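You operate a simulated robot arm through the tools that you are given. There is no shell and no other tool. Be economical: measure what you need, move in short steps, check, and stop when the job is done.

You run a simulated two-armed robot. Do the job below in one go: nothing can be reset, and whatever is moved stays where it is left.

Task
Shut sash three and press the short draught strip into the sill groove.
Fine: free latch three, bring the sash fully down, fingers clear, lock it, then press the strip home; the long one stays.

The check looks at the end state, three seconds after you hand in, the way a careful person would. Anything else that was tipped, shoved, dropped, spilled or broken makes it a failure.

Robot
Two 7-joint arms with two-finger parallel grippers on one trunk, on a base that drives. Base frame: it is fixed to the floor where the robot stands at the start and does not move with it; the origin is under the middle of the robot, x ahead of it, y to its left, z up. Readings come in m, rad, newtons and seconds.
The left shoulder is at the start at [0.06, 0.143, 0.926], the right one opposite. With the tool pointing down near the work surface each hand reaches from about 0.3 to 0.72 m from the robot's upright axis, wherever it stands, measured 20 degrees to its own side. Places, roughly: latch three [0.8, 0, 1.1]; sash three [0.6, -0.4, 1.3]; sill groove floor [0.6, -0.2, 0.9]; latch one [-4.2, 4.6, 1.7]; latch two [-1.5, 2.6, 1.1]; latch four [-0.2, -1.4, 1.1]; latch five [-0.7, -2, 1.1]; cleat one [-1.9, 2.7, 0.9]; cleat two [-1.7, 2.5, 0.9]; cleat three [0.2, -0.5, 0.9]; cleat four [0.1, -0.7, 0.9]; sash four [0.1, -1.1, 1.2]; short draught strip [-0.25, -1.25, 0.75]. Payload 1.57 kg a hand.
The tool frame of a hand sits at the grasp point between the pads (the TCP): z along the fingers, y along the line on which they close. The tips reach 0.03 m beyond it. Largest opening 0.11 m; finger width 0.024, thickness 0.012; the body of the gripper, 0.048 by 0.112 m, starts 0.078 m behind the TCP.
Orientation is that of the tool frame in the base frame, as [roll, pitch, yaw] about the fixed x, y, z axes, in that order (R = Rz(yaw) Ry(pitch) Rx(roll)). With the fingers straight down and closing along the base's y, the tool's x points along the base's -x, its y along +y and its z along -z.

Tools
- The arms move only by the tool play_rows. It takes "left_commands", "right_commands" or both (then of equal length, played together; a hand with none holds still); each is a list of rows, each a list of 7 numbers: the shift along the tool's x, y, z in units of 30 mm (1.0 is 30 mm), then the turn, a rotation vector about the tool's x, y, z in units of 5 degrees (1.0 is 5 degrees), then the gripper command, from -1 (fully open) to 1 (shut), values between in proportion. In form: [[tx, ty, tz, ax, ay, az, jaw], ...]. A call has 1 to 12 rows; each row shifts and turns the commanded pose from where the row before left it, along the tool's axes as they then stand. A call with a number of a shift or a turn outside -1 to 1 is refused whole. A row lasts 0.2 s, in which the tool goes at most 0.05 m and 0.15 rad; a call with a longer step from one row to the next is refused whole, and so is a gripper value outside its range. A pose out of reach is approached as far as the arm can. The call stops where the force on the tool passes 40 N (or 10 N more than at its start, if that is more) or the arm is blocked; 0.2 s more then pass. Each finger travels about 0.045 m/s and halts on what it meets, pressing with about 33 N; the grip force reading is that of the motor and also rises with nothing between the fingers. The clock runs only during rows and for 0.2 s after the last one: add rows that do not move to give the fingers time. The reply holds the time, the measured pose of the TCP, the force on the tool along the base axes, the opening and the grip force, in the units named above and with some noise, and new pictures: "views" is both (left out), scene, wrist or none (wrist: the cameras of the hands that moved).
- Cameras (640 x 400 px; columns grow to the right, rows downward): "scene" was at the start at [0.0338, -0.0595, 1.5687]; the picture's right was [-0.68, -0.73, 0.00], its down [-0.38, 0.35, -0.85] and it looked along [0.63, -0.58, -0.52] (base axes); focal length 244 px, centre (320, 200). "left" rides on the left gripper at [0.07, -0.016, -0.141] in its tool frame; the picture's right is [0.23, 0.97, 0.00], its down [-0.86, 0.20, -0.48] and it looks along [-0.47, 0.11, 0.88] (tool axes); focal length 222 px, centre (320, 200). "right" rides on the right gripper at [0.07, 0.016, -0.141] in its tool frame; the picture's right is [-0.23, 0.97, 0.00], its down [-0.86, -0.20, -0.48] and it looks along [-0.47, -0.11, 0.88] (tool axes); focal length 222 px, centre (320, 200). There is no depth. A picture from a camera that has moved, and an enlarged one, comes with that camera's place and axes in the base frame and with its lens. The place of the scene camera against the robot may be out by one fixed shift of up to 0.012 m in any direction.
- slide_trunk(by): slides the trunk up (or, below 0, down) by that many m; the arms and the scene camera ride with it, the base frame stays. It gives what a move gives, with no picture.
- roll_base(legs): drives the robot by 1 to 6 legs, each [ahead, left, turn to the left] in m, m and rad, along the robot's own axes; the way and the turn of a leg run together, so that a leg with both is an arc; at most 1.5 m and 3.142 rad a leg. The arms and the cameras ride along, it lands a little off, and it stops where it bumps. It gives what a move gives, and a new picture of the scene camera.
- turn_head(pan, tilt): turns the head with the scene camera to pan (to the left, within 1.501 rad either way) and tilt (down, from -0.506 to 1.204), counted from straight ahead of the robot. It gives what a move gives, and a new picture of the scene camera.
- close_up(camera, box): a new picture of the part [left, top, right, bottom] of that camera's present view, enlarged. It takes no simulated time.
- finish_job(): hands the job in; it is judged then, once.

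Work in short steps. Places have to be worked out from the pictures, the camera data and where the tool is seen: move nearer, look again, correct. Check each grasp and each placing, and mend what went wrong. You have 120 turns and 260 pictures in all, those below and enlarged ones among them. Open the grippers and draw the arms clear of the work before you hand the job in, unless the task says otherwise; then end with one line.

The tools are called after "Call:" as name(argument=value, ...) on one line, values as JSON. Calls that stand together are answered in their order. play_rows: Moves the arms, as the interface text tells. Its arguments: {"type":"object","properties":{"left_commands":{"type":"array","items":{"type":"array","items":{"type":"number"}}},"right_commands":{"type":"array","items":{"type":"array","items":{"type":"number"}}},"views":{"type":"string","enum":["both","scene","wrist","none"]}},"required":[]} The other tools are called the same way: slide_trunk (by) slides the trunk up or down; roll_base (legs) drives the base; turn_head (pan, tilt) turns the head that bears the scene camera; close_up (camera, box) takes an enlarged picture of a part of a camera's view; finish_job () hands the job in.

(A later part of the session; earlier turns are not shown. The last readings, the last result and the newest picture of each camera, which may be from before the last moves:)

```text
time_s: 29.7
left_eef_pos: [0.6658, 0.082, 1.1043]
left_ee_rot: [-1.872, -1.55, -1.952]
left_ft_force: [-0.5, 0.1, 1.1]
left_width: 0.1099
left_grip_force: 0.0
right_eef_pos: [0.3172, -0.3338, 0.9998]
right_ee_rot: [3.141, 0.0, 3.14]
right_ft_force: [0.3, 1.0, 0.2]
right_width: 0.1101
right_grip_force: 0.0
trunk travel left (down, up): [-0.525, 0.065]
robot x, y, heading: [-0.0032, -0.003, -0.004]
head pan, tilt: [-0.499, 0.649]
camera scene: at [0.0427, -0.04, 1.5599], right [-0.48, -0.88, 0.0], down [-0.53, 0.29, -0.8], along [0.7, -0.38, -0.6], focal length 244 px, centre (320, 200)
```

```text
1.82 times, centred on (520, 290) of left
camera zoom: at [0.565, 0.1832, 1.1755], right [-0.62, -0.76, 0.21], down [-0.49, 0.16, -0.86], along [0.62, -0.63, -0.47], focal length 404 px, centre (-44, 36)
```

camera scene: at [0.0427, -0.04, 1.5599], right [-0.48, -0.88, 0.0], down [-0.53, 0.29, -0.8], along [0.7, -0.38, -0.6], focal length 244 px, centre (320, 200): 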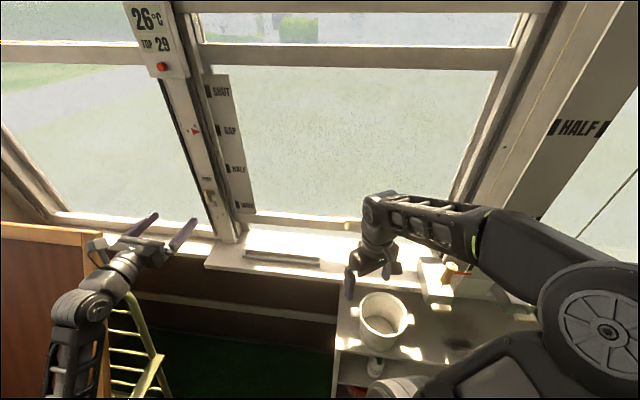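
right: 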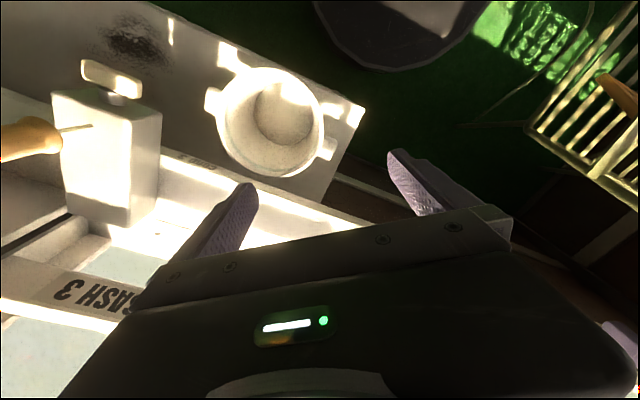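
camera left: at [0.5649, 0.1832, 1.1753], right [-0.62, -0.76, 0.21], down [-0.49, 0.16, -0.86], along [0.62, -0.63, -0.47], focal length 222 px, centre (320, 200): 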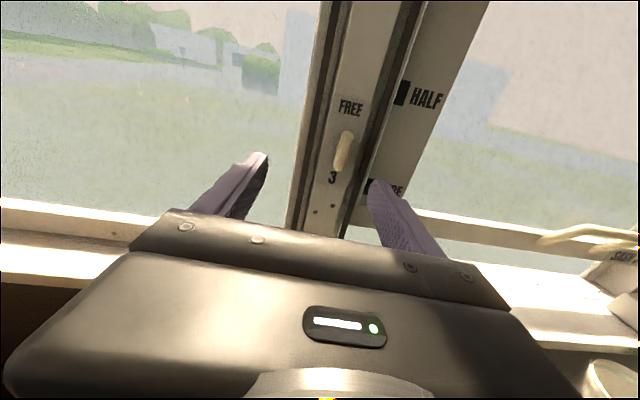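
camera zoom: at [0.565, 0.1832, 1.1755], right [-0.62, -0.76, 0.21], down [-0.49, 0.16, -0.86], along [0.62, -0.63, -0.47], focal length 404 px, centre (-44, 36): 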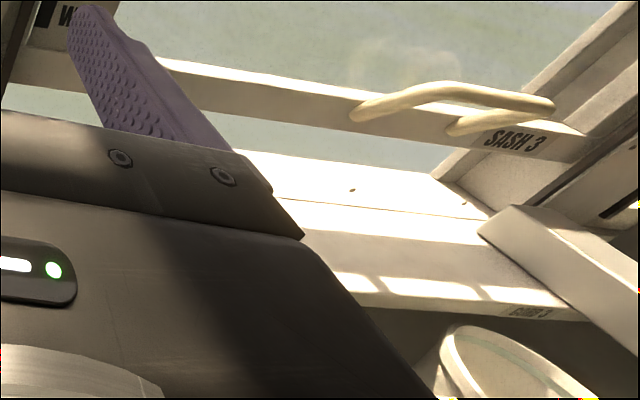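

The lift is a bow handle on the bottom rail at roughly (0.49,−0.44,1.0). I'll lift the right hand up/back to see the handle clearly.

Call:
play_rows(right_commands=[[0, 0, -1, 0, 0, 0, -1], [0, 0, -1, 0, 0, 0, -1], [0, 0, -1, 0, 0, 0, -1], [0, 0, -1, 0, 0, 0, -1], [0, 0, -1, 0, 0, 0, 1], [0, 0, 0, 0, 0, 0, 1], [0, 0, 0, 0, 0, 0, 1], [0, 0, 0, 0, 0, 0, 1]], views="both")

Call:
close_up(camera="right", box=[0, 0, 320, 250])

```text
time_s: 31.5
left_eef_pos: [0.6654, 0.0823, 1.1051]
left_ee_rot: [-1.867, -1.551, -1.958]
left_ft_force: [-0.2, -0.2, -0.4]
left_width: 0.1103
left_grip_force: 0.0
right_eef_pos: [0.3211, -0.3337, 1.1225]
right_ee_rot: [3.141, 0.0, 3.14]
right_ft_force: [-0.1, 0.3, 0.3]
right_width: 0.0219
right_grip_force: 0.3
right hand out of reach, approached as far as the arm can: row 5
trunk travel left (down, up): [-0.525, 0.065]
robot x, y, heading: [-0.0025, 0.0008, -0.006]
head pan, tilt: [-0.499, 0.649]
camera scene: at [0.0426, -0.0395, 1.5599], right [-0.48, -0.88, 0.0], down [-0.53, 0.29, -0.8], along [0.7, -0.38, -0.6], focal length 244 px, centre (320, 200)
camera right: at [0.2503, -0.3193, 1.2639], right [0.23, 0.97, 0.0], down [0.85, -0.2, 0.48], along [0.47, -0.11, -0.88], focal length 222 px, centre (320, 200)
```

scene: 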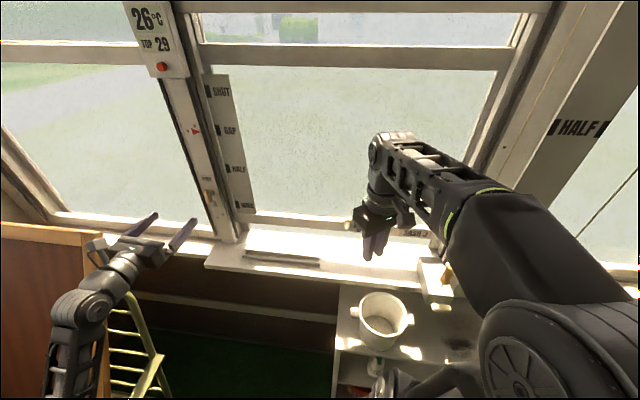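
right: 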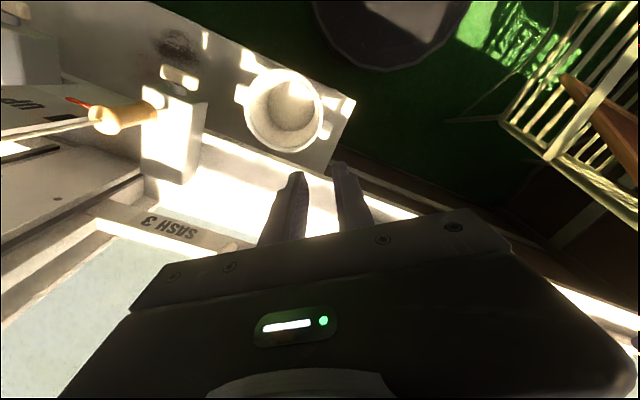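

```text
1.60 times, centred on (160, 125) of right
camera zoom: at [0.2503, -0.3193, 1.2639], right [0.23, 0.97, 0.0], down [0.85, -0.2, 0.48], along [0.47, -0.11, -0.88], focal length 355 px, centre (576, 320)
```

zoom: 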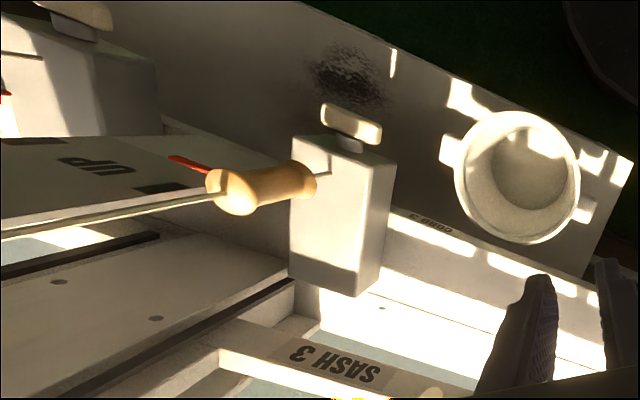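

The hand still hides the handle; pull the right hand back 11 cm.

Call:
play_rows(right_commands=[[1, 0, 0, 0, 0, 0, 1], [1, 0, 0, 0, 0, 0, 1], [1, 0, 0, 0, 0, 0, 1], [0.8, 0, 0, 0, 0, 0, 1]], views="scene")

Call:
close_up(camera="scene", box=[200, 190, 460, 300])

```text
time_s: 32.5
left_eef_pos: [0.6648, 0.0825, 1.105]
left_ee_rot: [-1.846, -1.551, -1.978]
left_ft_force: [0.4, 0.6, 0.3]
left_width: 0.1097
left_grip_force: 0.0
right_eef_pos: [0.2313, -0.338, 1.103]
right_ee_rot: [-3.14, 0.0, 3.141]
right_ft_force: [-0.3, 1.1, -0.1]
right_width: 0.0
right_grip_force: 21.3
right hand out of reach, approached as far as the arm can: row 1, 2, 3, 4
trunk travel left (down, up): [-0.525, 0.065]
robot x, y, heading: [-0.0014, -0.0023, -0.001]
head pan, tilt: [-0.499, 0.649]
camera scene: at [0.0419, -0.0399, 1.56], right [-0.48, -0.88, 0.0], down [-0.53, 0.29, -0.8], along [0.7, -0.38, -0.6], focal length 244 px, centre (320, 200)
```

scene: 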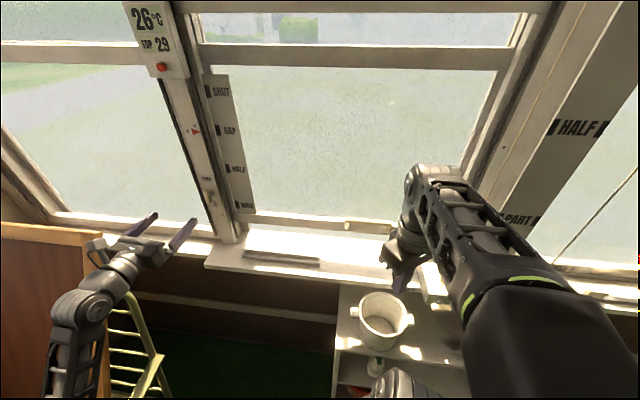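

```text
2.46 times, centred on (330, 245) of scene
camera zoom: at [0.0419, -0.0399, 1.56], right [-0.48, -0.88, 0.0], down [-0.53, 0.29, -0.8], along [0.7, -0.38, -0.6], focal length 602 px, centre (295, 89)
```

zoom: 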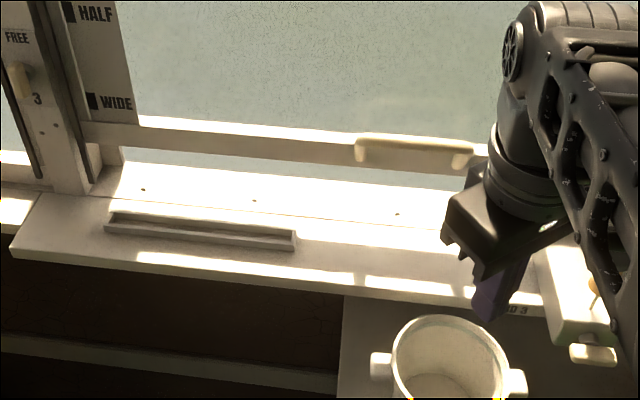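

The bar of the handle is at about (0.46,−0.437,1.045); shut needs ~0.10 m of travel. I'll raise the trunk, then yaw the right hand square to the wall and tilt it forward 40° for pressing with closed tips.

Call:
slide_trunk(by=0.06)

Call:
play_rows(right_commands=[[0, 0, 0, 0, 0, 1, 1], [0, 0, 0, 0, 0, 1, 1], [0, 0, 0, 0, 0, 1, 1], [0, 0, 0, 0, 0, 1, 1], [0, 0, 0, 0, 0, 1, 1], [0, 0, 0, 0, 0, 1, 1], [0, 0, 0, 0, 0, 1, 1], [0, 0, 0, 0, 0, 0.4, 1], [-0.5, 0, 0, 0, -1, 0, 1], [-0.5, 0, 0, 0, -1, 0, 1], [-0.5, 0, 0, 0, -1, 0, 1], [-0.5, 0, 0, 0, -1, 0, 1]], views="scene")

```text
time_s: 33.5
left_eef_pos: [0.6656, 0.0825, 1.1648]
left_ee_rot: [-1.885, -1.551, -1.94]
left_ft_force: [1.0, -0.2, 0.7]
left_width: 0.1101
left_grip_force: 0.3
right_eef_pos: [0.2312, -0.3376, 1.1639]
right_ee_rot: [-3.142, 0.001, 3.139]
right_ft_force: [0.5, -0.1, -0.1]
right_width: 0.0
right_grip_force: 21.4
trunk travel left (down, up): [-0.585, 0.005]
robot x, y, heading: [-0.0025, 0.0001, -0.005]
head pan, tilt: [-0.499, 0.649]
```

```text
time_s: 36.1
left_eef_pos: [0.6646, 0.0839, 1.1653]
left_ee_rot: [-1.871, -1.549, -1.955]
left_ft_force: [0.5, -0.8, 0.2]
left_width: 0.1101
left_grip_force: 0.0
right_eef_pos: [0.2808, -0.3735, 1.1715]
right_ee_rot: [-3.141, 0.35, 2.494]
right_ft_force: [-0.1, -0.4, -0.3]
right_width: 0.0
right_grip_force: 21.5
trunk travel left (down, up): [-0.585, 0.005]
robot x, y, heading: [-0.0008, 0.0021, -0.002]
head pan, tilt: [-0.499, 0.649]
camera scene: at [0.0425, -0.0401, 1.6199], right [-0.48, -0.88, 0.0], down [-0.53, 0.29, -0.8], along [0.7, -0.38, -0.6], focal length 244 px, centre (320, 200)
```

scene: 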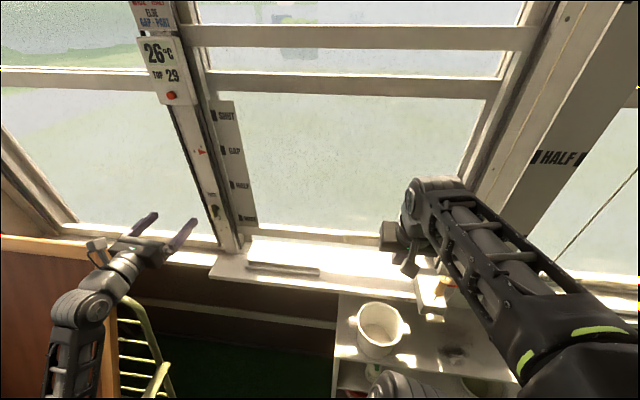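

Tilt 20° more and move toward above the handle.

Call:
play_rows(right_commands=[[0, 0, 0, 0, -1, 0, 1], [0, 0, 0, 0, -1, 0, 1], [0, 0, 0, 0, -1, 0, 1], [0, 0, 0, 0, -1, 0, 1], [-0.65, 0.37, 0.9, 0, 0, 0, 1], [-0.65, 0.37, 0.9, 0, 0, 0, 1], [-0.65, 0.37, 0.9, 0, 0, 0, 1], [-0.65, 0.37, 0.7, 0, 0, 0, 1], [0, 0, 0, 0, 0, 0, 1]], views="both")

Call:
close_up(camera="scene", box=[300, 190, 460, 290])

```text
time_s: 38.1
left_eef_pos: [0.6655, 0.0814, 1.1643]
left_ee_rot: [-1.856, -1.551, -1.967]
left_ft_force: [0.1, -0.5, 0.8]
left_width: 0.1102
left_grip_force: 0.0
right_eef_pos: [0.4056, -0.4136, 1.1434]
right_ee_rot: [3.14, 0.698, 2.496]
right_ft_force: [0.4, 0.0, -0.7]
right_width: 0.0
right_grip_force: 21.9
trunk travel left (down, up): [-0.585, 0.005]
robot x, y, heading: [-0.0014, 0.0025, 0.0]
head pan, tilt: [-0.499, 0.649]
camera scene: at [0.0422, -0.0399, 1.6199], right [-0.48, -0.88, 0.0], down [-0.53, 0.29, -0.8], along [0.7, -0.38, -0.6], focal length 244 px, centre (320, 200)
camera right: at [0.2993, -0.3153, 1.2068], right [0.73, 0.67, 0.15], down [0.16, -0.37, 0.92], along [0.67, -0.64, -0.37], focal length 222 px, centre (320, 200)
```

scene: 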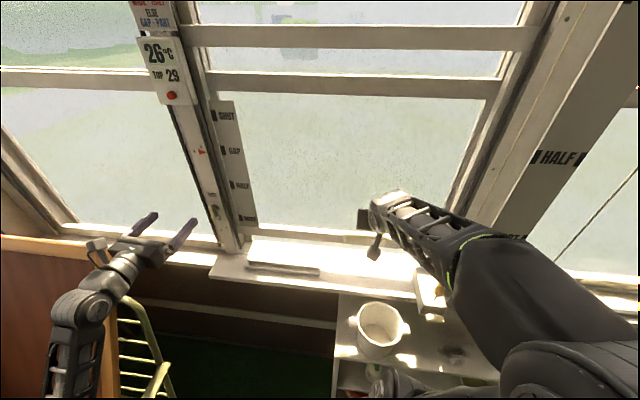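
right: 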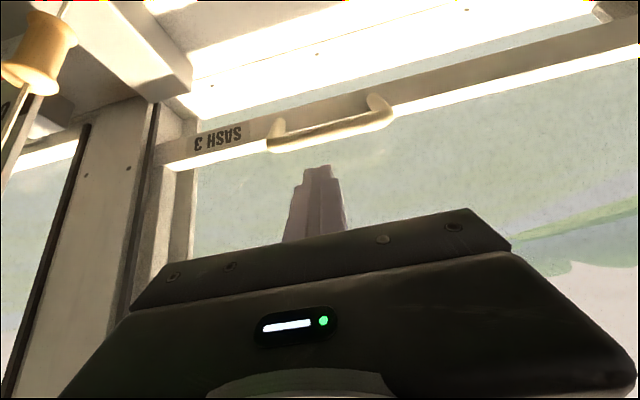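

```text
4.00 times, centred on (380, 240) of scene
camera zoom: at [0.0422, -0.0399, 1.6199], right [-0.48, -0.88, 0.0], down [-0.53, 0.29, -0.8], along [0.7, -0.38, -0.6], focal length 978 px, centre (80, 40)
```

zoom: 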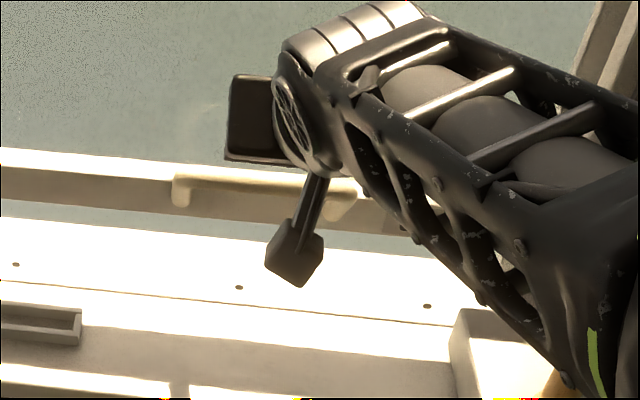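

Handle bar confirmed at (0.459,−0.437,1.045). Move the tips to just above it.

Call:
play_rows(right_commands=[[0.03, 0.15, 0.7, 0, 0, 0, 1], [0.03, 0.15, 0.7, 0, 0, 0, 1], [0.03, 0.15, 0.7, 0, 0, 0, 1]], views="wrist")

```text
time_s: 38.9
left_eef_pos: [0.6651, 0.0813, 1.165]
left_ee_rot: [-1.897, -1.549, -1.925]
left_ft_force: [-0.5, -0.1, 0.1]
left_width: 0.1099
left_grip_force: 0.1
right_eef_pos: [0.4438, -0.4263, 1.0927]
right_ee_rot: [3.14, 0.698, 2.492]
right_ft_force: [0.0, 0.0, -0.1]
right_width: 0.0
right_grip_force: 21.2
trunk travel left (down, up): [-0.585, 0.005]
robot x, y, heading: [-0.0006, 0.0002, 0.001]
head pan, tilt: [-0.499, 0.649]
camera right: at [0.3384, -0.3281, 1.1562], right [0.73, 0.67, 0.15], down [0.16, -0.37, 0.92], along [0.67, -0.64, -0.37], focal length 222 px, centre (320, 200)
```

right: 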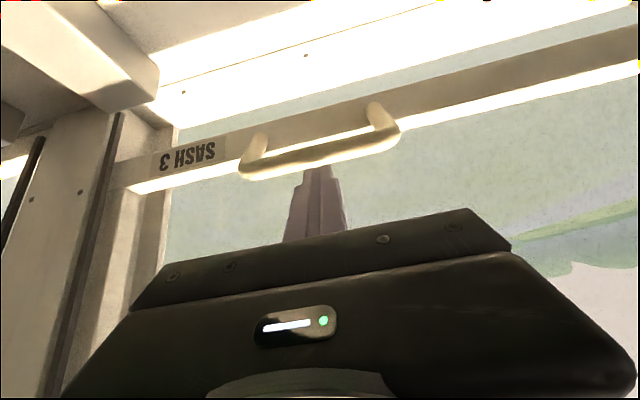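

Tips are right above the bar centre. Press straight down gently, 6 cm in small steps.

Call:
play_rows(right_commands=[[0.257, 0, 0.306, 0, 0, 0, 1], [0.257, 0, 0.306, 0, 0, 0, 1], [0.257, 0, 0.306, 0, 0, 0, 1], [0.257, 0, 0.306, 0, 0, 0, 1], [0.257, 0, 0.306, 0, 0, 0, 1]], views="both")

```text
time_s: 40.1
left_eef_pos: [0.6634, 0.0824, 1.1655]
left_ee_rot: [-1.828, -1.55, -1.996]
left_ft_force: [-0.5, -0.3, 0.4]
left_width: 0.1099
left_grip_force: 0.0
right_eef_pos: [0.443, -0.4263, 1.0318]
right_ee_rot: [-3.139, 0.697, 2.495]
right_ft_force: [-6.3, 0.0, 6.8]
right_width: 0.0001
right_grip_force: 20.9
trunk travel left (down, up): [-0.585, 0.005]
robot x, y, heading: [-0.002, 0.0004, -0.004]
head pan, tilt: [-0.499, 0.649]
camera scene: at [0.0412, -0.0395, 1.6199], right [-0.48, -0.88, 0.0], down [-0.53, 0.29, -0.8], along [0.7, -0.38, -0.6], focal length 244 px, centre (320, 200)
camera right: at [0.3372, -0.327, 1.0967], right [0.73, 0.67, 0.14], down [0.16, -0.37, 0.92], along [0.67, -0.64, -0.37], focal length 222 px, centre (320, 200)
```

scene: 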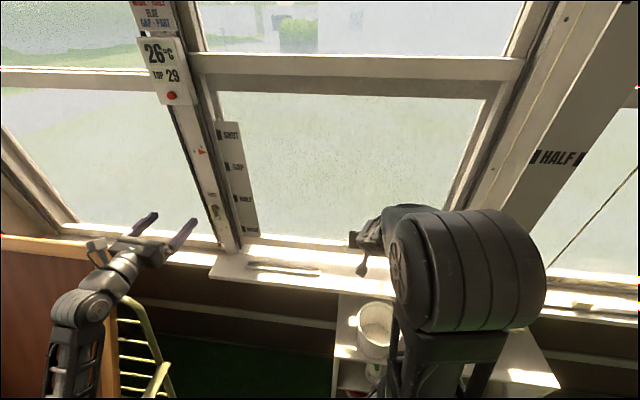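
right: 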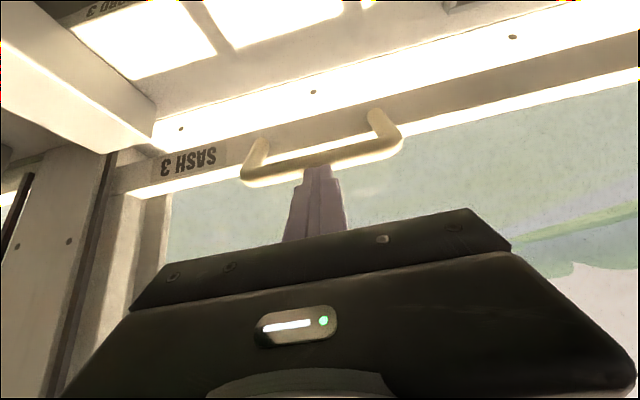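

The sash is descending easily (~7 N). Continue.

Call:
play_rows(right_commands=[[0.257, 0, 0.306, 0, 0, 0, 1], [0.257, 0, 0.306, 0, 0, 0, 1], [0.257, 0, 0.306, 0, 0, 0, 1], [0.257, 0, 0.306, 0, 0, 0, 1], [0.257, 0, 0.306, 0, 0, 0, 1], [0.257, 0, 0.306, 0, 0, 0, 1], [0.257, 0, 0.306, 0, 0, 0, 1]], views="both")

Call:
close_up(camera="scene", box=[160, 90, 300, 290])

```text
time_s: 41.3
left_eef_pos: [0.6592, 0.0872, 1.1693]
left_ee_rot: [-1.583, -1.55, -2.241]
left_ft_force: [-0.7, 0.0, 1.2]
left_width: 0.1096
left_grip_force: 0.0
right_eef_pos: [0.4431, -0.4253, 0.9846]
right_ee_rot: [3.14, 0.714, 2.494]
right_ft_force: [-27.3, 16.3, 42.2]
right_width: 0.0002
right_grip_force: 21.3
trunk travel left (down, up): [-0.585, 0.005]
robot x, y, heading: [-0.0063, -0.0004, -0.004]
head pan, tilt: [-0.499, 0.649]
stopped in row 5 (right hand): the force on the tool passed its limit (the readings are from after the stop); the commanded pose is now the measured one
camera scene: at [0.035, -0.0339, 1.6209], right [-0.48, -0.88, 0.0], down [-0.53, 0.29, -0.8], along [0.7, -0.39, -0.6], focal length 244 px, centre (320, 200)
camera right: at [0.3356, -0.3261, 1.0468], right [0.72, 0.67, 0.15], down [0.14, -0.36, 0.92], along [0.67, -0.65, -0.36], focal length 222 px, centre (320, 200)
```

scene: 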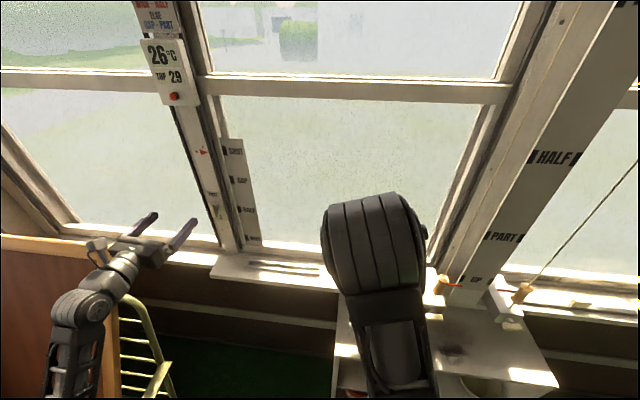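
right: 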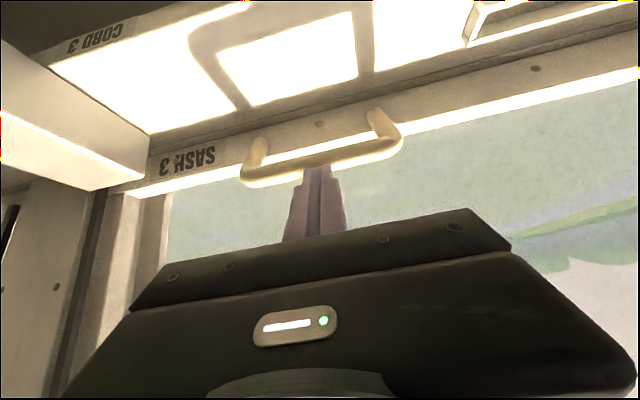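

```text
2.00 times, centred on (230, 190) of scene
camera zoom: at [0.035, -0.0339, 1.6209], right [-0.48, -0.88, 0.0], down [-0.53, 0.29, -0.8], along [0.7, -0.39, -0.6], focal length 489 px, centre (500, 220)
```

zoom: 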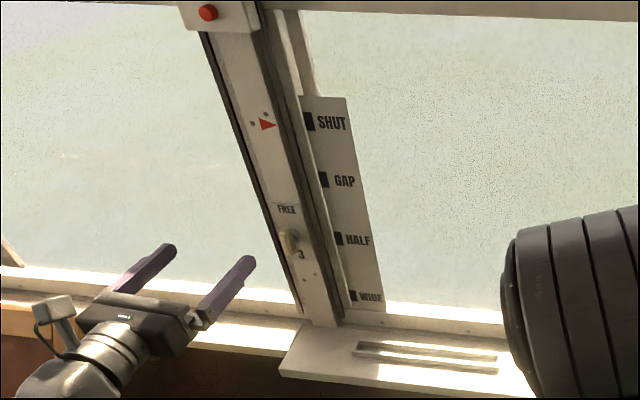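

Arrow at SHUT and rails met; stopped at 42 N on the stop. Release the push and back the right hand off.

Call:
play_rows(right_commands=[[-0.257, 0, -0.306, 0, 0, 0, 1], [-0.514, 0, -0.612, 0, 0, 0, 1], [-0.514, 0, -0.612, 0, 0, 0, 1], [0, 0, -0.8, 0, 0, 0, 1], [0, 0, -0.8, 0, 0, 0, 1], [0, 0, -0.8, 0, 0, 0, 1]], views="both")

Call:
close_up(camera="scene", box=[160, 90, 300, 290])

```text
time_s: 42.7
left_eef_pos: [0.6653, 0.0818, 1.1649]
left_ee_rot: [-1.838, -1.549, -1.987]
left_ft_force: [0.3, -0.2, 0.9]
left_width: 0.11
left_grip_force: 0.1
right_eef_pos: [0.4094, -0.3994, 1.0951]
right_ee_rot: [3.138, 0.707, 2.494]
right_ft_force: [-0.6, 0.1, 0.1]
right_width: 0.0
right_grip_force: 21.1
trunk travel left (down, up): [-0.585, 0.005]
robot x, y, heading: [-0.0053, 0.0029, -0.0]
head pan, tilt: [-0.499, 0.649]
camera scene: at [0.0416, -0.0395, 1.6199], right [-0.48, -0.88, 0.0], down [-0.53, 0.29, -0.8], along [0.7, -0.38, -0.6], focal length 244 px, centre (320, 200)
camera right: at [0.3017, -0.3003, 1.1576], right [0.72, 0.67, 0.15], down [0.15, -0.37, 0.92], along [0.67, -0.64, -0.37], focal length 222 px, centre (320, 200)
```

scene: 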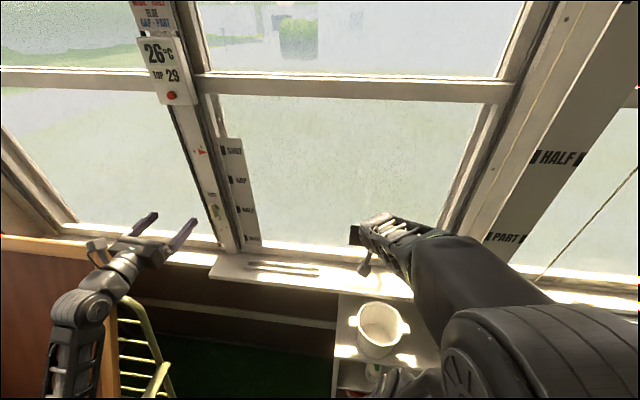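
right: 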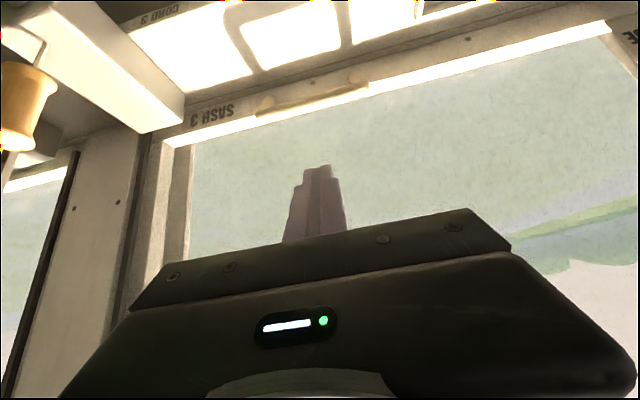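

```text
2.00 times, centred on (230, 190) of scene
camera zoom: at [0.0416, -0.0395, 1.6199], right [-0.48, -0.88, 0.0], down [-0.53, 0.29, -0.8], along [0.7, -0.38, -0.6], focal length 489 px, centre (500, 220)
```

zoom: 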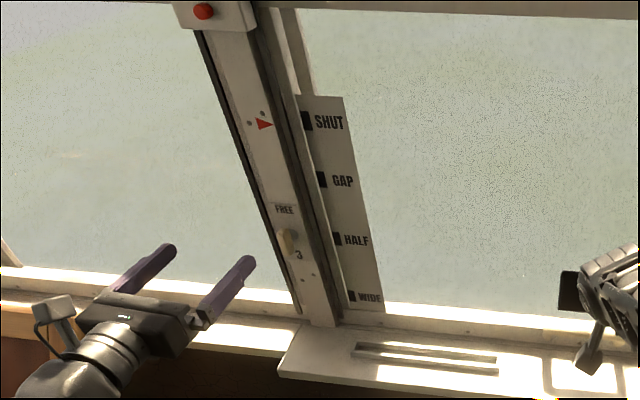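

Sash stays shut. Lower the trunk back to the earlier height and bring the left hand in front of the latch again for locking.

Call:
slide_trunk(by=-0.06)

Call:
play_rows(left_commands=[[0, 0.67, 0, 0, 0, 0.5, -1], [0, 0.67, 0, 0, 0, 0.5, -1], [0, 0, 0, 0, 0, 0, -1]], views="wrist")

```text
time_s: 43.7
left_eef_pos: [0.6654, 0.0828, 1.1056]
left_ee_rot: [-1.86, -1.551, -1.967]
left_ft_force: [0.0, 0.0, -0.4]
left_width: 0.11
left_grip_force: 0.0
right_eef_pos: [0.4091, -0.399, 1.0343]
right_ee_rot: [3.139, 0.706, 2.493]
right_ft_force: [0.1, -0.6, -0.4]
right_width: 0.0
right_grip_force: 22.0
trunk travel left (down, up): [-0.525, 0.065]
robot x, y, heading: [0.0022, -0.0009, -0.002]
head pan, tilt: [-0.499, 0.649]
```

```text
time_s: 44.5
left_eef_pos: [0.6499, 0.0596, 1.1038]
left_ee_rot: [-1.623, -1.459, -2.209]
left_ft_force: [0.5, -0.3, -0.1]
left_width: 0.1101
left_grip_force: 0.0
left hand out of reach, approached as far as the arm can: row 1, 2
right_eef_pos: [0.4101, -0.3991, 1.0341]
right_ee_rot: [3.141, 0.707, 2.494]
right_ft_force: [0.0, -1.1, -0.7]
right_width: 0.0
right_grip_force: 21.5
trunk travel left (down, up): [-0.525, 0.065]
robot x, y, heading: [-0.0035, -0.0044, -0.003]
head pan, tilt: [-0.499, 0.649]
camera left: at [0.5452, 0.1573, 1.1741], right [-0.63, -0.77, 0.12], down [-0.44, 0.23, -0.87], along [0.64, -0.6, -0.48], focal length 222 px, centre (320, 200)
```

left: 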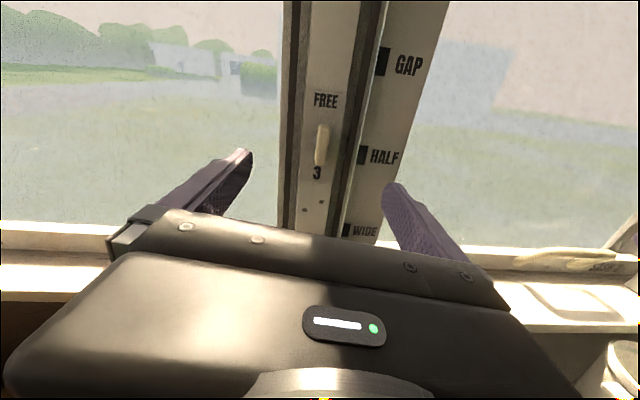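

Nearly aligned. Narrow the jaws to ~5 cm and approach.

Call:
play_rows(left_commands=[[0, 0.22, 0.6, 0, 0, 0, 0.1], [0, 0.22, 0.6, 0, 0, 0, 0.1], [0, 0, 0.6, 0, 0, 0, 0.1], [0, 0, 0.6, 0, 0, 0, 0.1], [0, 0, 0.5, 0, 0, 0, 0.1], [0, 0, 0, 0, 0, 0, 0.1]], views="wrist")

```text
time_s: 45.9
left_eef_pos: [0.7158, 0.0036, 1.0978]
left_ee_rot: [-1.628, -1.461, -2.196]
left_ft_force: [0.3, -0.8, 0.1]
left_width: 0.0494
left_grip_force: 0.1
left hand out of reach, approached as far as the arm can: row 1, 2
right_eef_pos: [0.4096, -0.3984, 1.0346]
right_ee_rot: [3.14, 0.707, 2.494]
right_ft_force: [-0.1, 1.0, -0.4]
right_width: 0.0
right_grip_force: 21.5
trunk travel left (down, up): [-0.525, 0.065]
robot x, y, heading: [-0.0021, 0.0044, -0.005]
head pan, tilt: [-0.499, 0.649]
camera left: at [0.6111, 0.0991, 1.17], right [-0.63, -0.77, 0.12], down [-0.44, 0.22, -0.87], along [0.64, -0.6, -0.48], focal length 222 px, centre (320, 200)
```

left: 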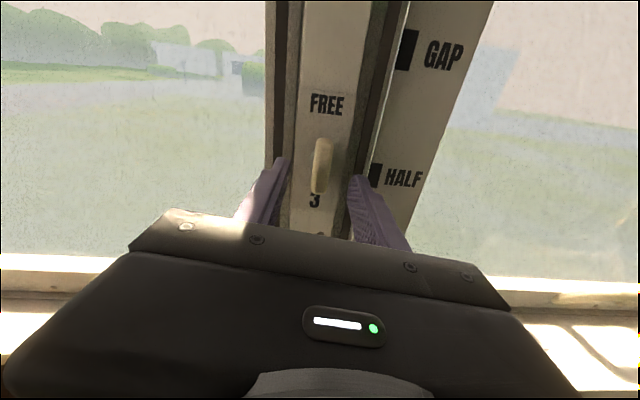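

Advance the last 3 cm and close.

Call:
play_rows(left_commands=[[0.08, 0.13, 0.55, 0, 0, 0, 0.1], [0.08, 0.13, 0.55, 0, 0, 0, 0.1], [0, 0, 0, 0, 0, 0, 0.1], [0, 0, 0, 0, 0, 0, 0.6], [0, 0, 0, 0, 0, 0, 1], [0, 0, 0, 0, 0, 0, 1], [0, 0, 0, 0, 0, 0, 1]], views="wrist")

```text
time_s: 47.5
left_eef_pos: [0.7394, -0.0187, 1.1028]
left_ee_rot: [-1.613, -1.467, -2.205]
left_ft_force: [19.8, 13.2, 11.2]
left_width: 0.0159
left_grip_force: 30.8
right_eef_pos: [0.4115, -0.3968, 1.0352]
right_ee_rot: [-3.141, 0.707, 2.497]
right_ft_force: [-0.3, 0.5, -0.7]
right_width: 0.0
right_grip_force: 21.5
trunk travel left (down, up): [-0.525, 0.065]
robot x, y, heading: [-0.0014, -0.001, 0.005]
head pan, tilt: [-0.499, 0.649]
camera left: at [0.6339, 0.0772, 1.1745], right [-0.62, -0.77, 0.12], down [-0.44, 0.22, -0.87], along [0.65, -0.59, -0.48], focal length 222 px, centre (320, 200)
```

left: 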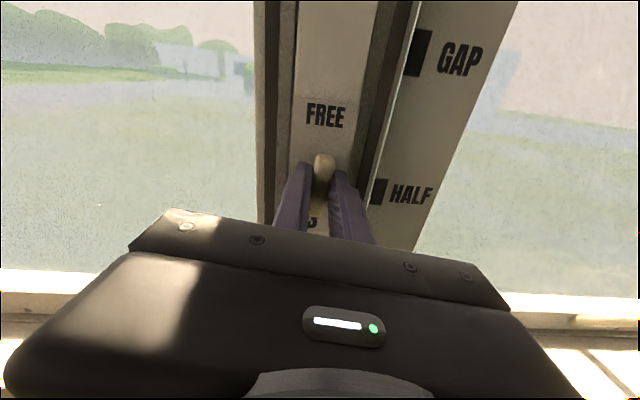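

Gripped (15.9 mm). Turn the lever clockwise back toward locked.

Call:
play_rows(left_commands=[[0, -0.1, 0, 0, 0, 1, 1], [0, 0, 0, 0, 0, 1, 1], [0, 0, 0, 0, 0, 1, 1], [0, 0, 0, 0, 0, 1, 1], [0, 0, 0, 0, 0, 1, 1], [0, 0, 0, 0, 0, 1, 1]], views="none")

Call:
play_rows(left_commands=[[0, 0, 0, 0, 0, 1, 1], [0, 0, 0, 0, 0, 1, 1], [0, 0, 0, 0, 0, 1, 1], [0, 0, 0, 0, 0, 1, 1], [0, 0, 0, 0, 0, 1, 1], [0, 0, 0, 0, 0, 1, 1]], views="wrist")

```text
time_s: 48.9
left_eef_pos: [0.7372, -0.0195, 1.104]
left_ee_rot: [-1.582, -0.942, -2.244]
left_ft_force: [1.3, 18.5, -1.0]
left_width: 0.0159
left_grip_force: 31.3
right_eef_pos: [0.4093, -0.3966, 1.0358]
right_ee_rot: [3.141, 0.707, 2.496]
right_ft_force: [-0.7, -0.3, -0.5]
right_width: 0.0
right_grip_force: 21.2
trunk travel left (down, up): [-0.525, 0.065]
robot x, y, heading: [-0.0007, -0.0016, -0.004]
head pan, tilt: [-0.499, 0.649]
```

```text
time_s: 50.3
left_eef_pos: [0.738, -0.0203, 1.1025]
left_ee_rot: [-1.582, -0.418, -2.25]
left_ft_force: [-6.9, 16.3, -15.5]
left_width: 0.0154
left_grip_force: 30.9
right_eef_pos: [0.4112, -0.3964, 1.0335]
right_ee_rot: [-3.141, 0.706, 2.493]
right_ft_force: [0.5, 0.4, 0.0]
right_width: 0.0
right_grip_force: 21.3
trunk travel left (down, up): [-0.525, 0.065]
robot x, y, heading: [-0.0025, -0.0071, -0.0]
head pan, tilt: [-0.499, 0.649]
camera left: at [0.5917, 0.0239, 1.1458], right [-0.39, -0.46, -0.8], down [0.07, 0.85, -0.52], along [0.92, -0.26, -0.3], focal length 222 px, centre (320, 200)
```

left: 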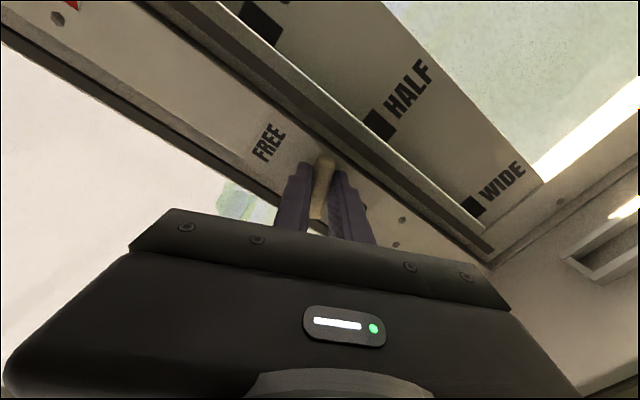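

Turning fine; 24° left plus a hair to seat against the stop.

Call:
play_rows(left_commands=[[0, 0, 0, 0, 0, 1, 1], [0, 0, 0, 0, 0, 1, 1], [0, 0, 0, 0, 0, 1, 1], [0, 0, 0, 0, 0, 1, 1], [0, 0, 0, 0, 0, 1, 1], [0, 0, 0, 0, 0, 0.4, 1]], views="wrist")

```text
time_s: 51.7
left_eef_pos: [0.7365, -0.0216, 1.1004]
left_ee_rot: [-1.584, 0.053, -2.254]
left_ft_force: [-18.9, 9.3, -29.4]
left_width: 0.0159
left_grip_force: 31.3
right_eef_pos: [0.4105, -0.398, 1.0342]
right_ee_rot: [3.14, 0.709, 2.494]
right_ft_force: [-0.6, 0.1, 0.3]
right_width: 0.0
right_grip_force: 21.1
trunk travel left (down, up): [-0.525, 0.065]
robot x, y, heading: [-0.0016, 0.0006, -0.005]
head pan, tilt: [-0.499, 0.649]
camera left: at [0.5831, 0.0128, 1.1144], right [-0.12, -0.13, -0.98], down [0.17, 0.97, -0.15], along [0.98, -0.19, -0.1], focal length 222 px, centre (320, 200)
```

left: 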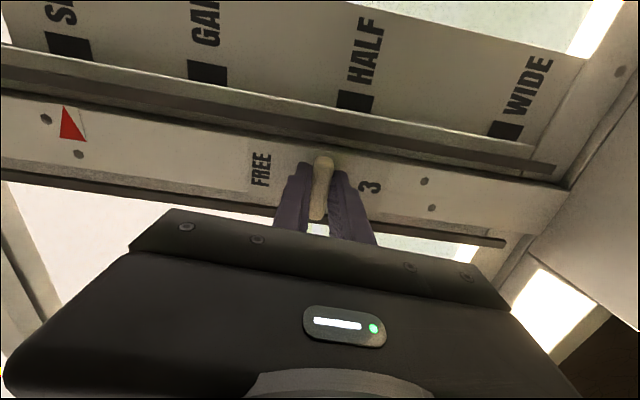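

Lever is crosswise again with the SHUT mark at the arrow. Release, back off and check.

Call:
play_rows(left_commands=[[0, 0, 0, 0, 0, 0, -0.2], [0, 0, 0, 0, 0, 0, -0.2], [0, 0, 0, 0, 0, 0, -0.2], [0, 0, -1, 0, 0, 0, -0.2], [0, 0, -1, 0, 0, 0, -0.2], [0, 0, -1, 0, 0, 0, -0.2], [0, 0, -1, 0, 0, 0, -0.2], [0, 0, -1, 0, 0, 0, -0.2]], views="both")

Call:
close_up(camera="scene", box=[150, 120, 290, 280])

Call:
close_up(camera="left", box=[240, 60, 480, 210])

```text
time_s: 53.5
left_eef_pos: [0.6193, 0.0728, 1.1041]
left_ee_rot: [-1.577, 0.056, -2.256]
left_ft_force: [0.2, -0.2, 0.1]
left_width: 0.066
left_grip_force: 0.1
right_eef_pos: [0.4082, -0.3978, 1.0358]
right_ee_rot: [3.141, 0.707, 2.493]
right_ft_force: [0.2, -0.5, 0.0]
right_width: 0.0001
right_grip_force: 21.3
trunk travel left (down, up): [-0.525, 0.065]
robot x, y, heading: [-0.0029, 0.0034, -0.006]
head pan, tilt: [-0.499, 0.649]
camera scene: at [0.042, -0.0397, 1.56], right [-0.48, -0.88, 0.0], down [-0.53, 0.29, -0.8], along [0.7, -0.38, -0.6], focal length 244 px, centre (320, 200)
camera left: at [0.4648, 0.1067, 1.117], right [-0.11, -0.13, -0.98], down [0.17, 0.97, -0.15], along [0.98, -0.19, -0.09], focal length 222 px, centre (320, 200)
```

scene: 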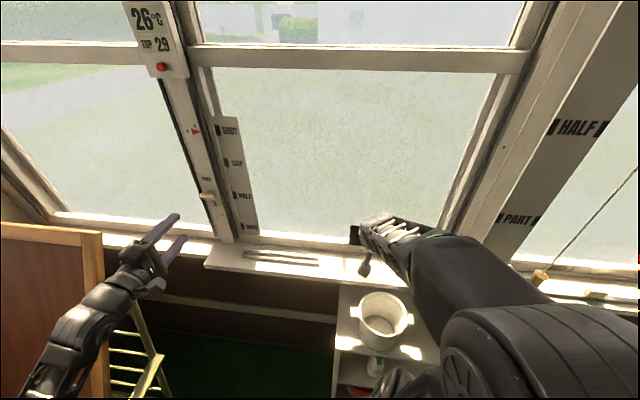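
left: 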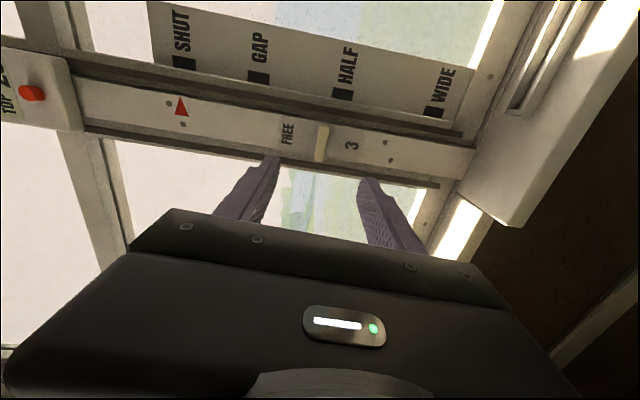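

```text
2.50 times, centred on (220, 200) of scene
camera zoom: at [0.042, -0.0397, 1.56], right [-0.48, -0.88, 0.0], down [-0.53, 0.29, -0.8], along [0.7, -0.38, -0.6], focal length 611 px, centre (570, 200)
```

zoom: 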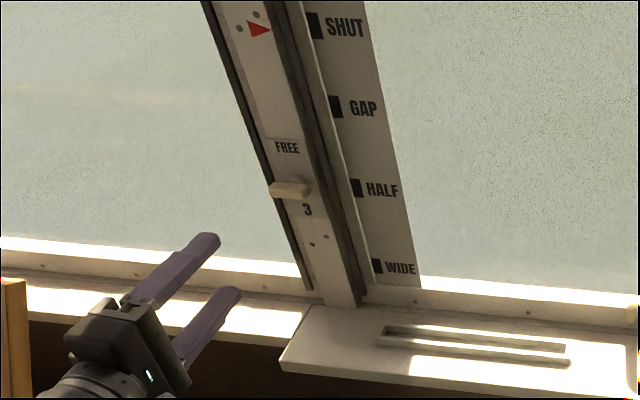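

```text
2.67 times, centred on (360, 135) of left
camera zoom: at [0.4648, 0.1067, 1.117], right [-0.11, -0.13, -0.98], down [0.17, 0.97, -0.15], along [0.98, -0.19, -0.09], focal length 592 px, centre (213, 373)
```

zoom: 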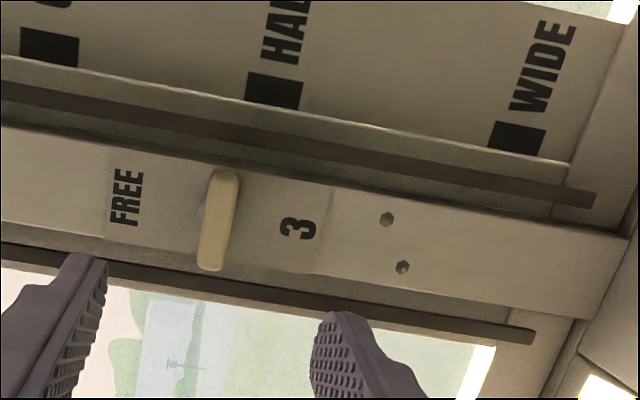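

Sash shut and locked. Now look toward the short strip at (−0.25,−1.25,0.75).

Call:
turn_head(pan=-1.5, tilt=0.6)

Call:
close_up(camera="scene", box=[280, 160, 640, 400])

```text
time_s: 54.7
left_eef_pos: [0.6192, 0.0715, 1.1039]
left_ee_rot: [-1.577, 0.058, -2.254]
left_ft_force: [0.0, 0.0, 0.1]
left_width: 0.066
left_grip_force: 0.1
right_eef_pos: [0.4102, -0.3991, 1.0342]
right_ee_rot: [3.14, 0.707, 2.495]
right_ft_force: [-0.8, 0.0, 0.1]
right_width: 0.0
right_grip_force: 22.0
trunk travel left (down, up): [-0.525, 0.065]
robot x, y, heading: [-0.0019, 0.0028, 0.0]
head pan, tilt: [-1.499, 0.6]
camera scene: at [-0.0274, -0.0865, 1.5642], right [-1.0, -0.07, 0.0], down [-0.04, 0.56, -0.83], along [0.06, -0.82, -0.56], focal length 244 px, centre (320, 200)
```

scene: 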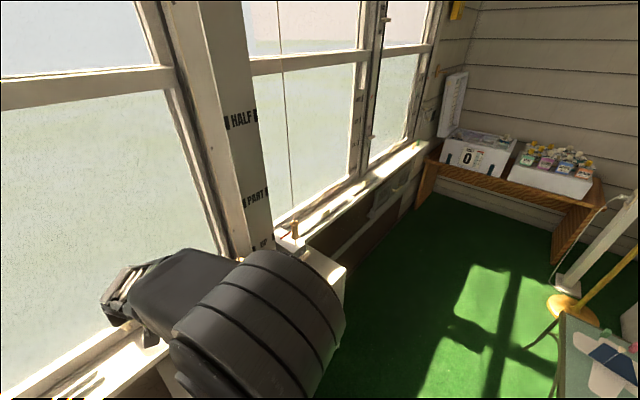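

```text
1.67 times, centred on (460, 280) of scene
camera zoom: at [-0.0274, -0.0865, 1.5642], right [-1.0, -0.07, 0.0], down [-0.04, 0.56, -0.83], along [0.06, -0.82, -0.56], focal length 408 px, centre (87, 67)
```

zoom: 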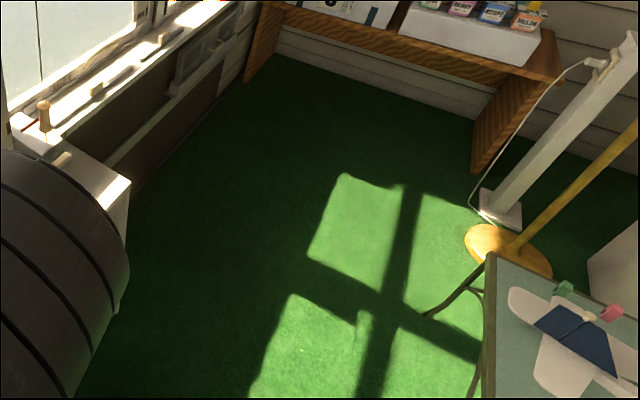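

Enlarge the wall under window four, where the strip should be.

Call:
close_up(camera="scene", box=[270, 130, 470, 260])

```text
3.08 times, centred on (370, 195) of scene
camera zoom: at [-0.0274, -0.0865, 1.5642], right [-1.0, -0.07, 0.0], down [-0.04, 0.56, -0.83], along [0.06, -0.82, -0.56], focal length 752 px, centre (166, 215)
```

zoom: 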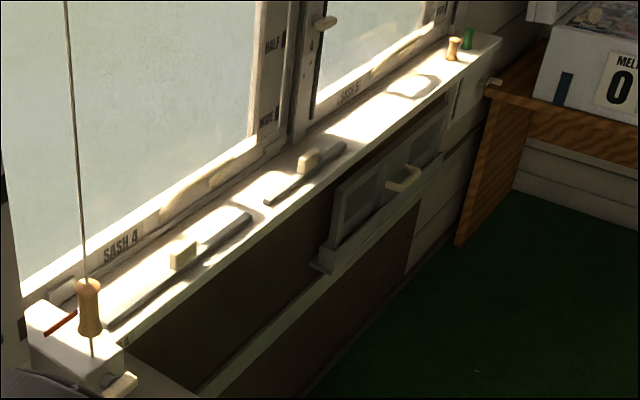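

The two strips lie on sill four: the short one roughly from (−0.12,−1.13) to (−0.28,−1.36), length ≈0.27 like the groove at (0.68,−0.08)–(0.505,−0.287). Before driving I'll fold the left hand pointing down.

Call:
play_rows(left_commands=[[0, 0, 0, -0.924, 0.924, 0.924, -0.2], [0, 0, 0, -0.924, 0.924, 0.924, -0.2], [0, 0, 0, -0.924, 0.924, 0.924, -0.2], [0, 0, 0, -0.924, 0.924, 0.924, -0.2], [0, 0, 0, -0.924, 0.924, 0.924, -0.2], [0, 0, 0, -0.924, 0.924, 0.924, -0.2], [0, 0, 0, -0.924, 0.924, 0.924, -0.2], [0, 0, 0, -0.924, 0.924, 0.924, 1], [0, 0, 0, -0.924, 0.924, 0.924, 1], [0, 0, 0, -0.924, 0.924, 0.924, 1], [0, 0, 0, -0.924, 0.924, 0.924, 1], [0, 0, 0, -0.924, 0.924, 0.924, 1]], views="none")

Call:
play_rows(left_commands=[[0, 0, 0, -0.924, 0.924, 0.924, 1], [0, 0, 0, -0.924, 0.924, 0.924, 1], [0, 0, 0, -0.924, 0.924, 0.924, 1], [1, 0, 0, 0, 0, 0, 1], [1, 0, 0, 0, 0, 0, 1], [1, 0, 0, 0, 0, 0, 1], [1, 0, 0, 0, 0, 0, 1]], views="none")

```text
time_s: 57.3
left_eef_pos: [0.6201, 0.0688, 1.0995]
left_ee_rot: [-2.9, 0.219, 2.736]
left_ft_force: [-0.3, 1.5, -0.4]
left_width: 0.0001
left_grip_force: 22.0
left hand out of reach, approached as far as the arm can: row 12
right_eef_pos: [0.4087, -0.3995, 1.0332]
right_ee_rot: [3.138, 0.705, 2.492]
right_ft_force: [-0.2, -0.1, -0.3]
right_width: 0.0
right_grip_force: 21.5
trunk travel left (down, up): [-0.525, 0.065]
robot x, y, heading: [-0.0027, -0.002, 0.0]
head pan, tilt: [-1.499, 0.6]
```

```text
time_s: 58.9
left_eef_pos: [0.4781, 0.1194, 1.109]
left_ee_rot: [-3.074, 0.147, 2.602]
left_ft_force: [-0.5, -0.1, -1.2]
left_width: 0.0
left_grip_force: 21.0
left hand out of reach, approached as far as the arm can: row 1, 2, 3
right_eef_pos: [0.4092, -0.3981, 1.0355]
right_ee_rot: [3.138, 0.706, 2.492]
right_ft_force: [-0.8, -1.4, 0.6]
right_width: 0.0002
right_grip_force: 21.3
trunk travel left (down, up): [-0.525, 0.065]
robot x, y, heading: [-0.0009, 0.0006, 0.0]
head pan, tilt: [-1.499, 0.6]
```

Now fold both hands nearer the body.

Call:
play_rows(left_commands=[[1, 0, 0, 0, 0, 0, 1], [1, 0, 0, 0, 0, 0, 1], [1, 0, 0, 0, 0, 0, 1], [0.5, 0, 0, 0, 0, 0, 1], [0, 0, 0, 0, 0, 0, 1], [0, 0, 0, 0, 0, 0, 1], [0, 0, 0, 0, 0, 0, 1], [0, 0, 0, 0, 0, 0, 1], [0, 0, 0, 0, 0, 0, 1], [0, 0, 0, 0, 0, 0, 1], [0, 0, 0, 0, 0, 0, 1], [0, 0, 0, 0, 0, 0, 1]], right_commands=[[0.766, 0, -0.643, 0, 0, 0, 1], [0.766, 0, -0.643, 0, 0, 0, 1], [0.766, 0, -0.643, 0, 0, 0, 1], [0.766, 0, -0.643, 0, 0, 0, 1], [0, 0, 0, 0, 1, 0, 1], [0, 0, 0, 0, 1, 0, 1], [0, 0, 0, 0, 1, 0, 1], [0, 0, 0, 0, 1, 0, 1], [0, 0, 0, 0, 1, 0, 1], [0, 0, 0, 0, 1, 0, 1], [0, 0, 0, 0, 1, 0, 1], [0, 0, 0, 0, 1, 0, 1]], views="scene")

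```text
time_s: 61.5
left_eef_pos: [0.3907, 0.1729, 1.0931]
left_ee_rot: [-3.073, 0.146, 2.601]
left_ft_force: [0.8, 0.0, -0.4]
left_width: 0.0
left_grip_force: 21.6
right_eef_pos: [0.3572, -0.3399, 1.0734]
right_ee_rot: [3.141, 0.006, 2.496]
right_ft_force: [0.4, 0.4, 0.2]
right_width: 0.0001
right_grip_force: 21.4
right hand out of reach, approached as far as the arm can: row 2, 3, 4
trunk travel left (down, up): [-0.525, 0.065]
robot x, y, heading: [0.0012, 0.0007, -0.003]
head pan, tilt: [-1.499, 0.6]
camera scene: at [-0.0271, -0.0869, 1.5642], right [-1.0, -0.07, 0.0], down [-0.04, 0.56, -0.82], along [0.06, -0.82, -0.57], focal length 244 px, centre (320, 200)
```

scene: 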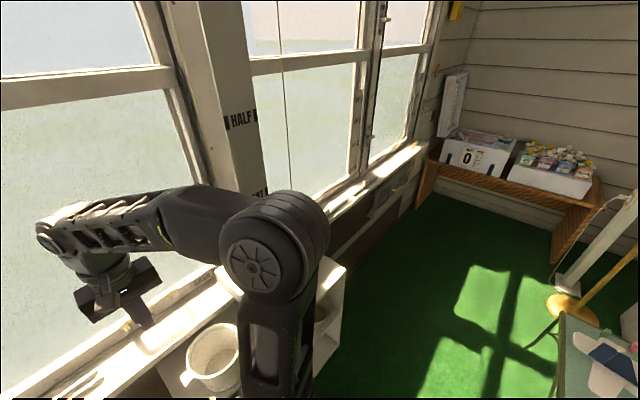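

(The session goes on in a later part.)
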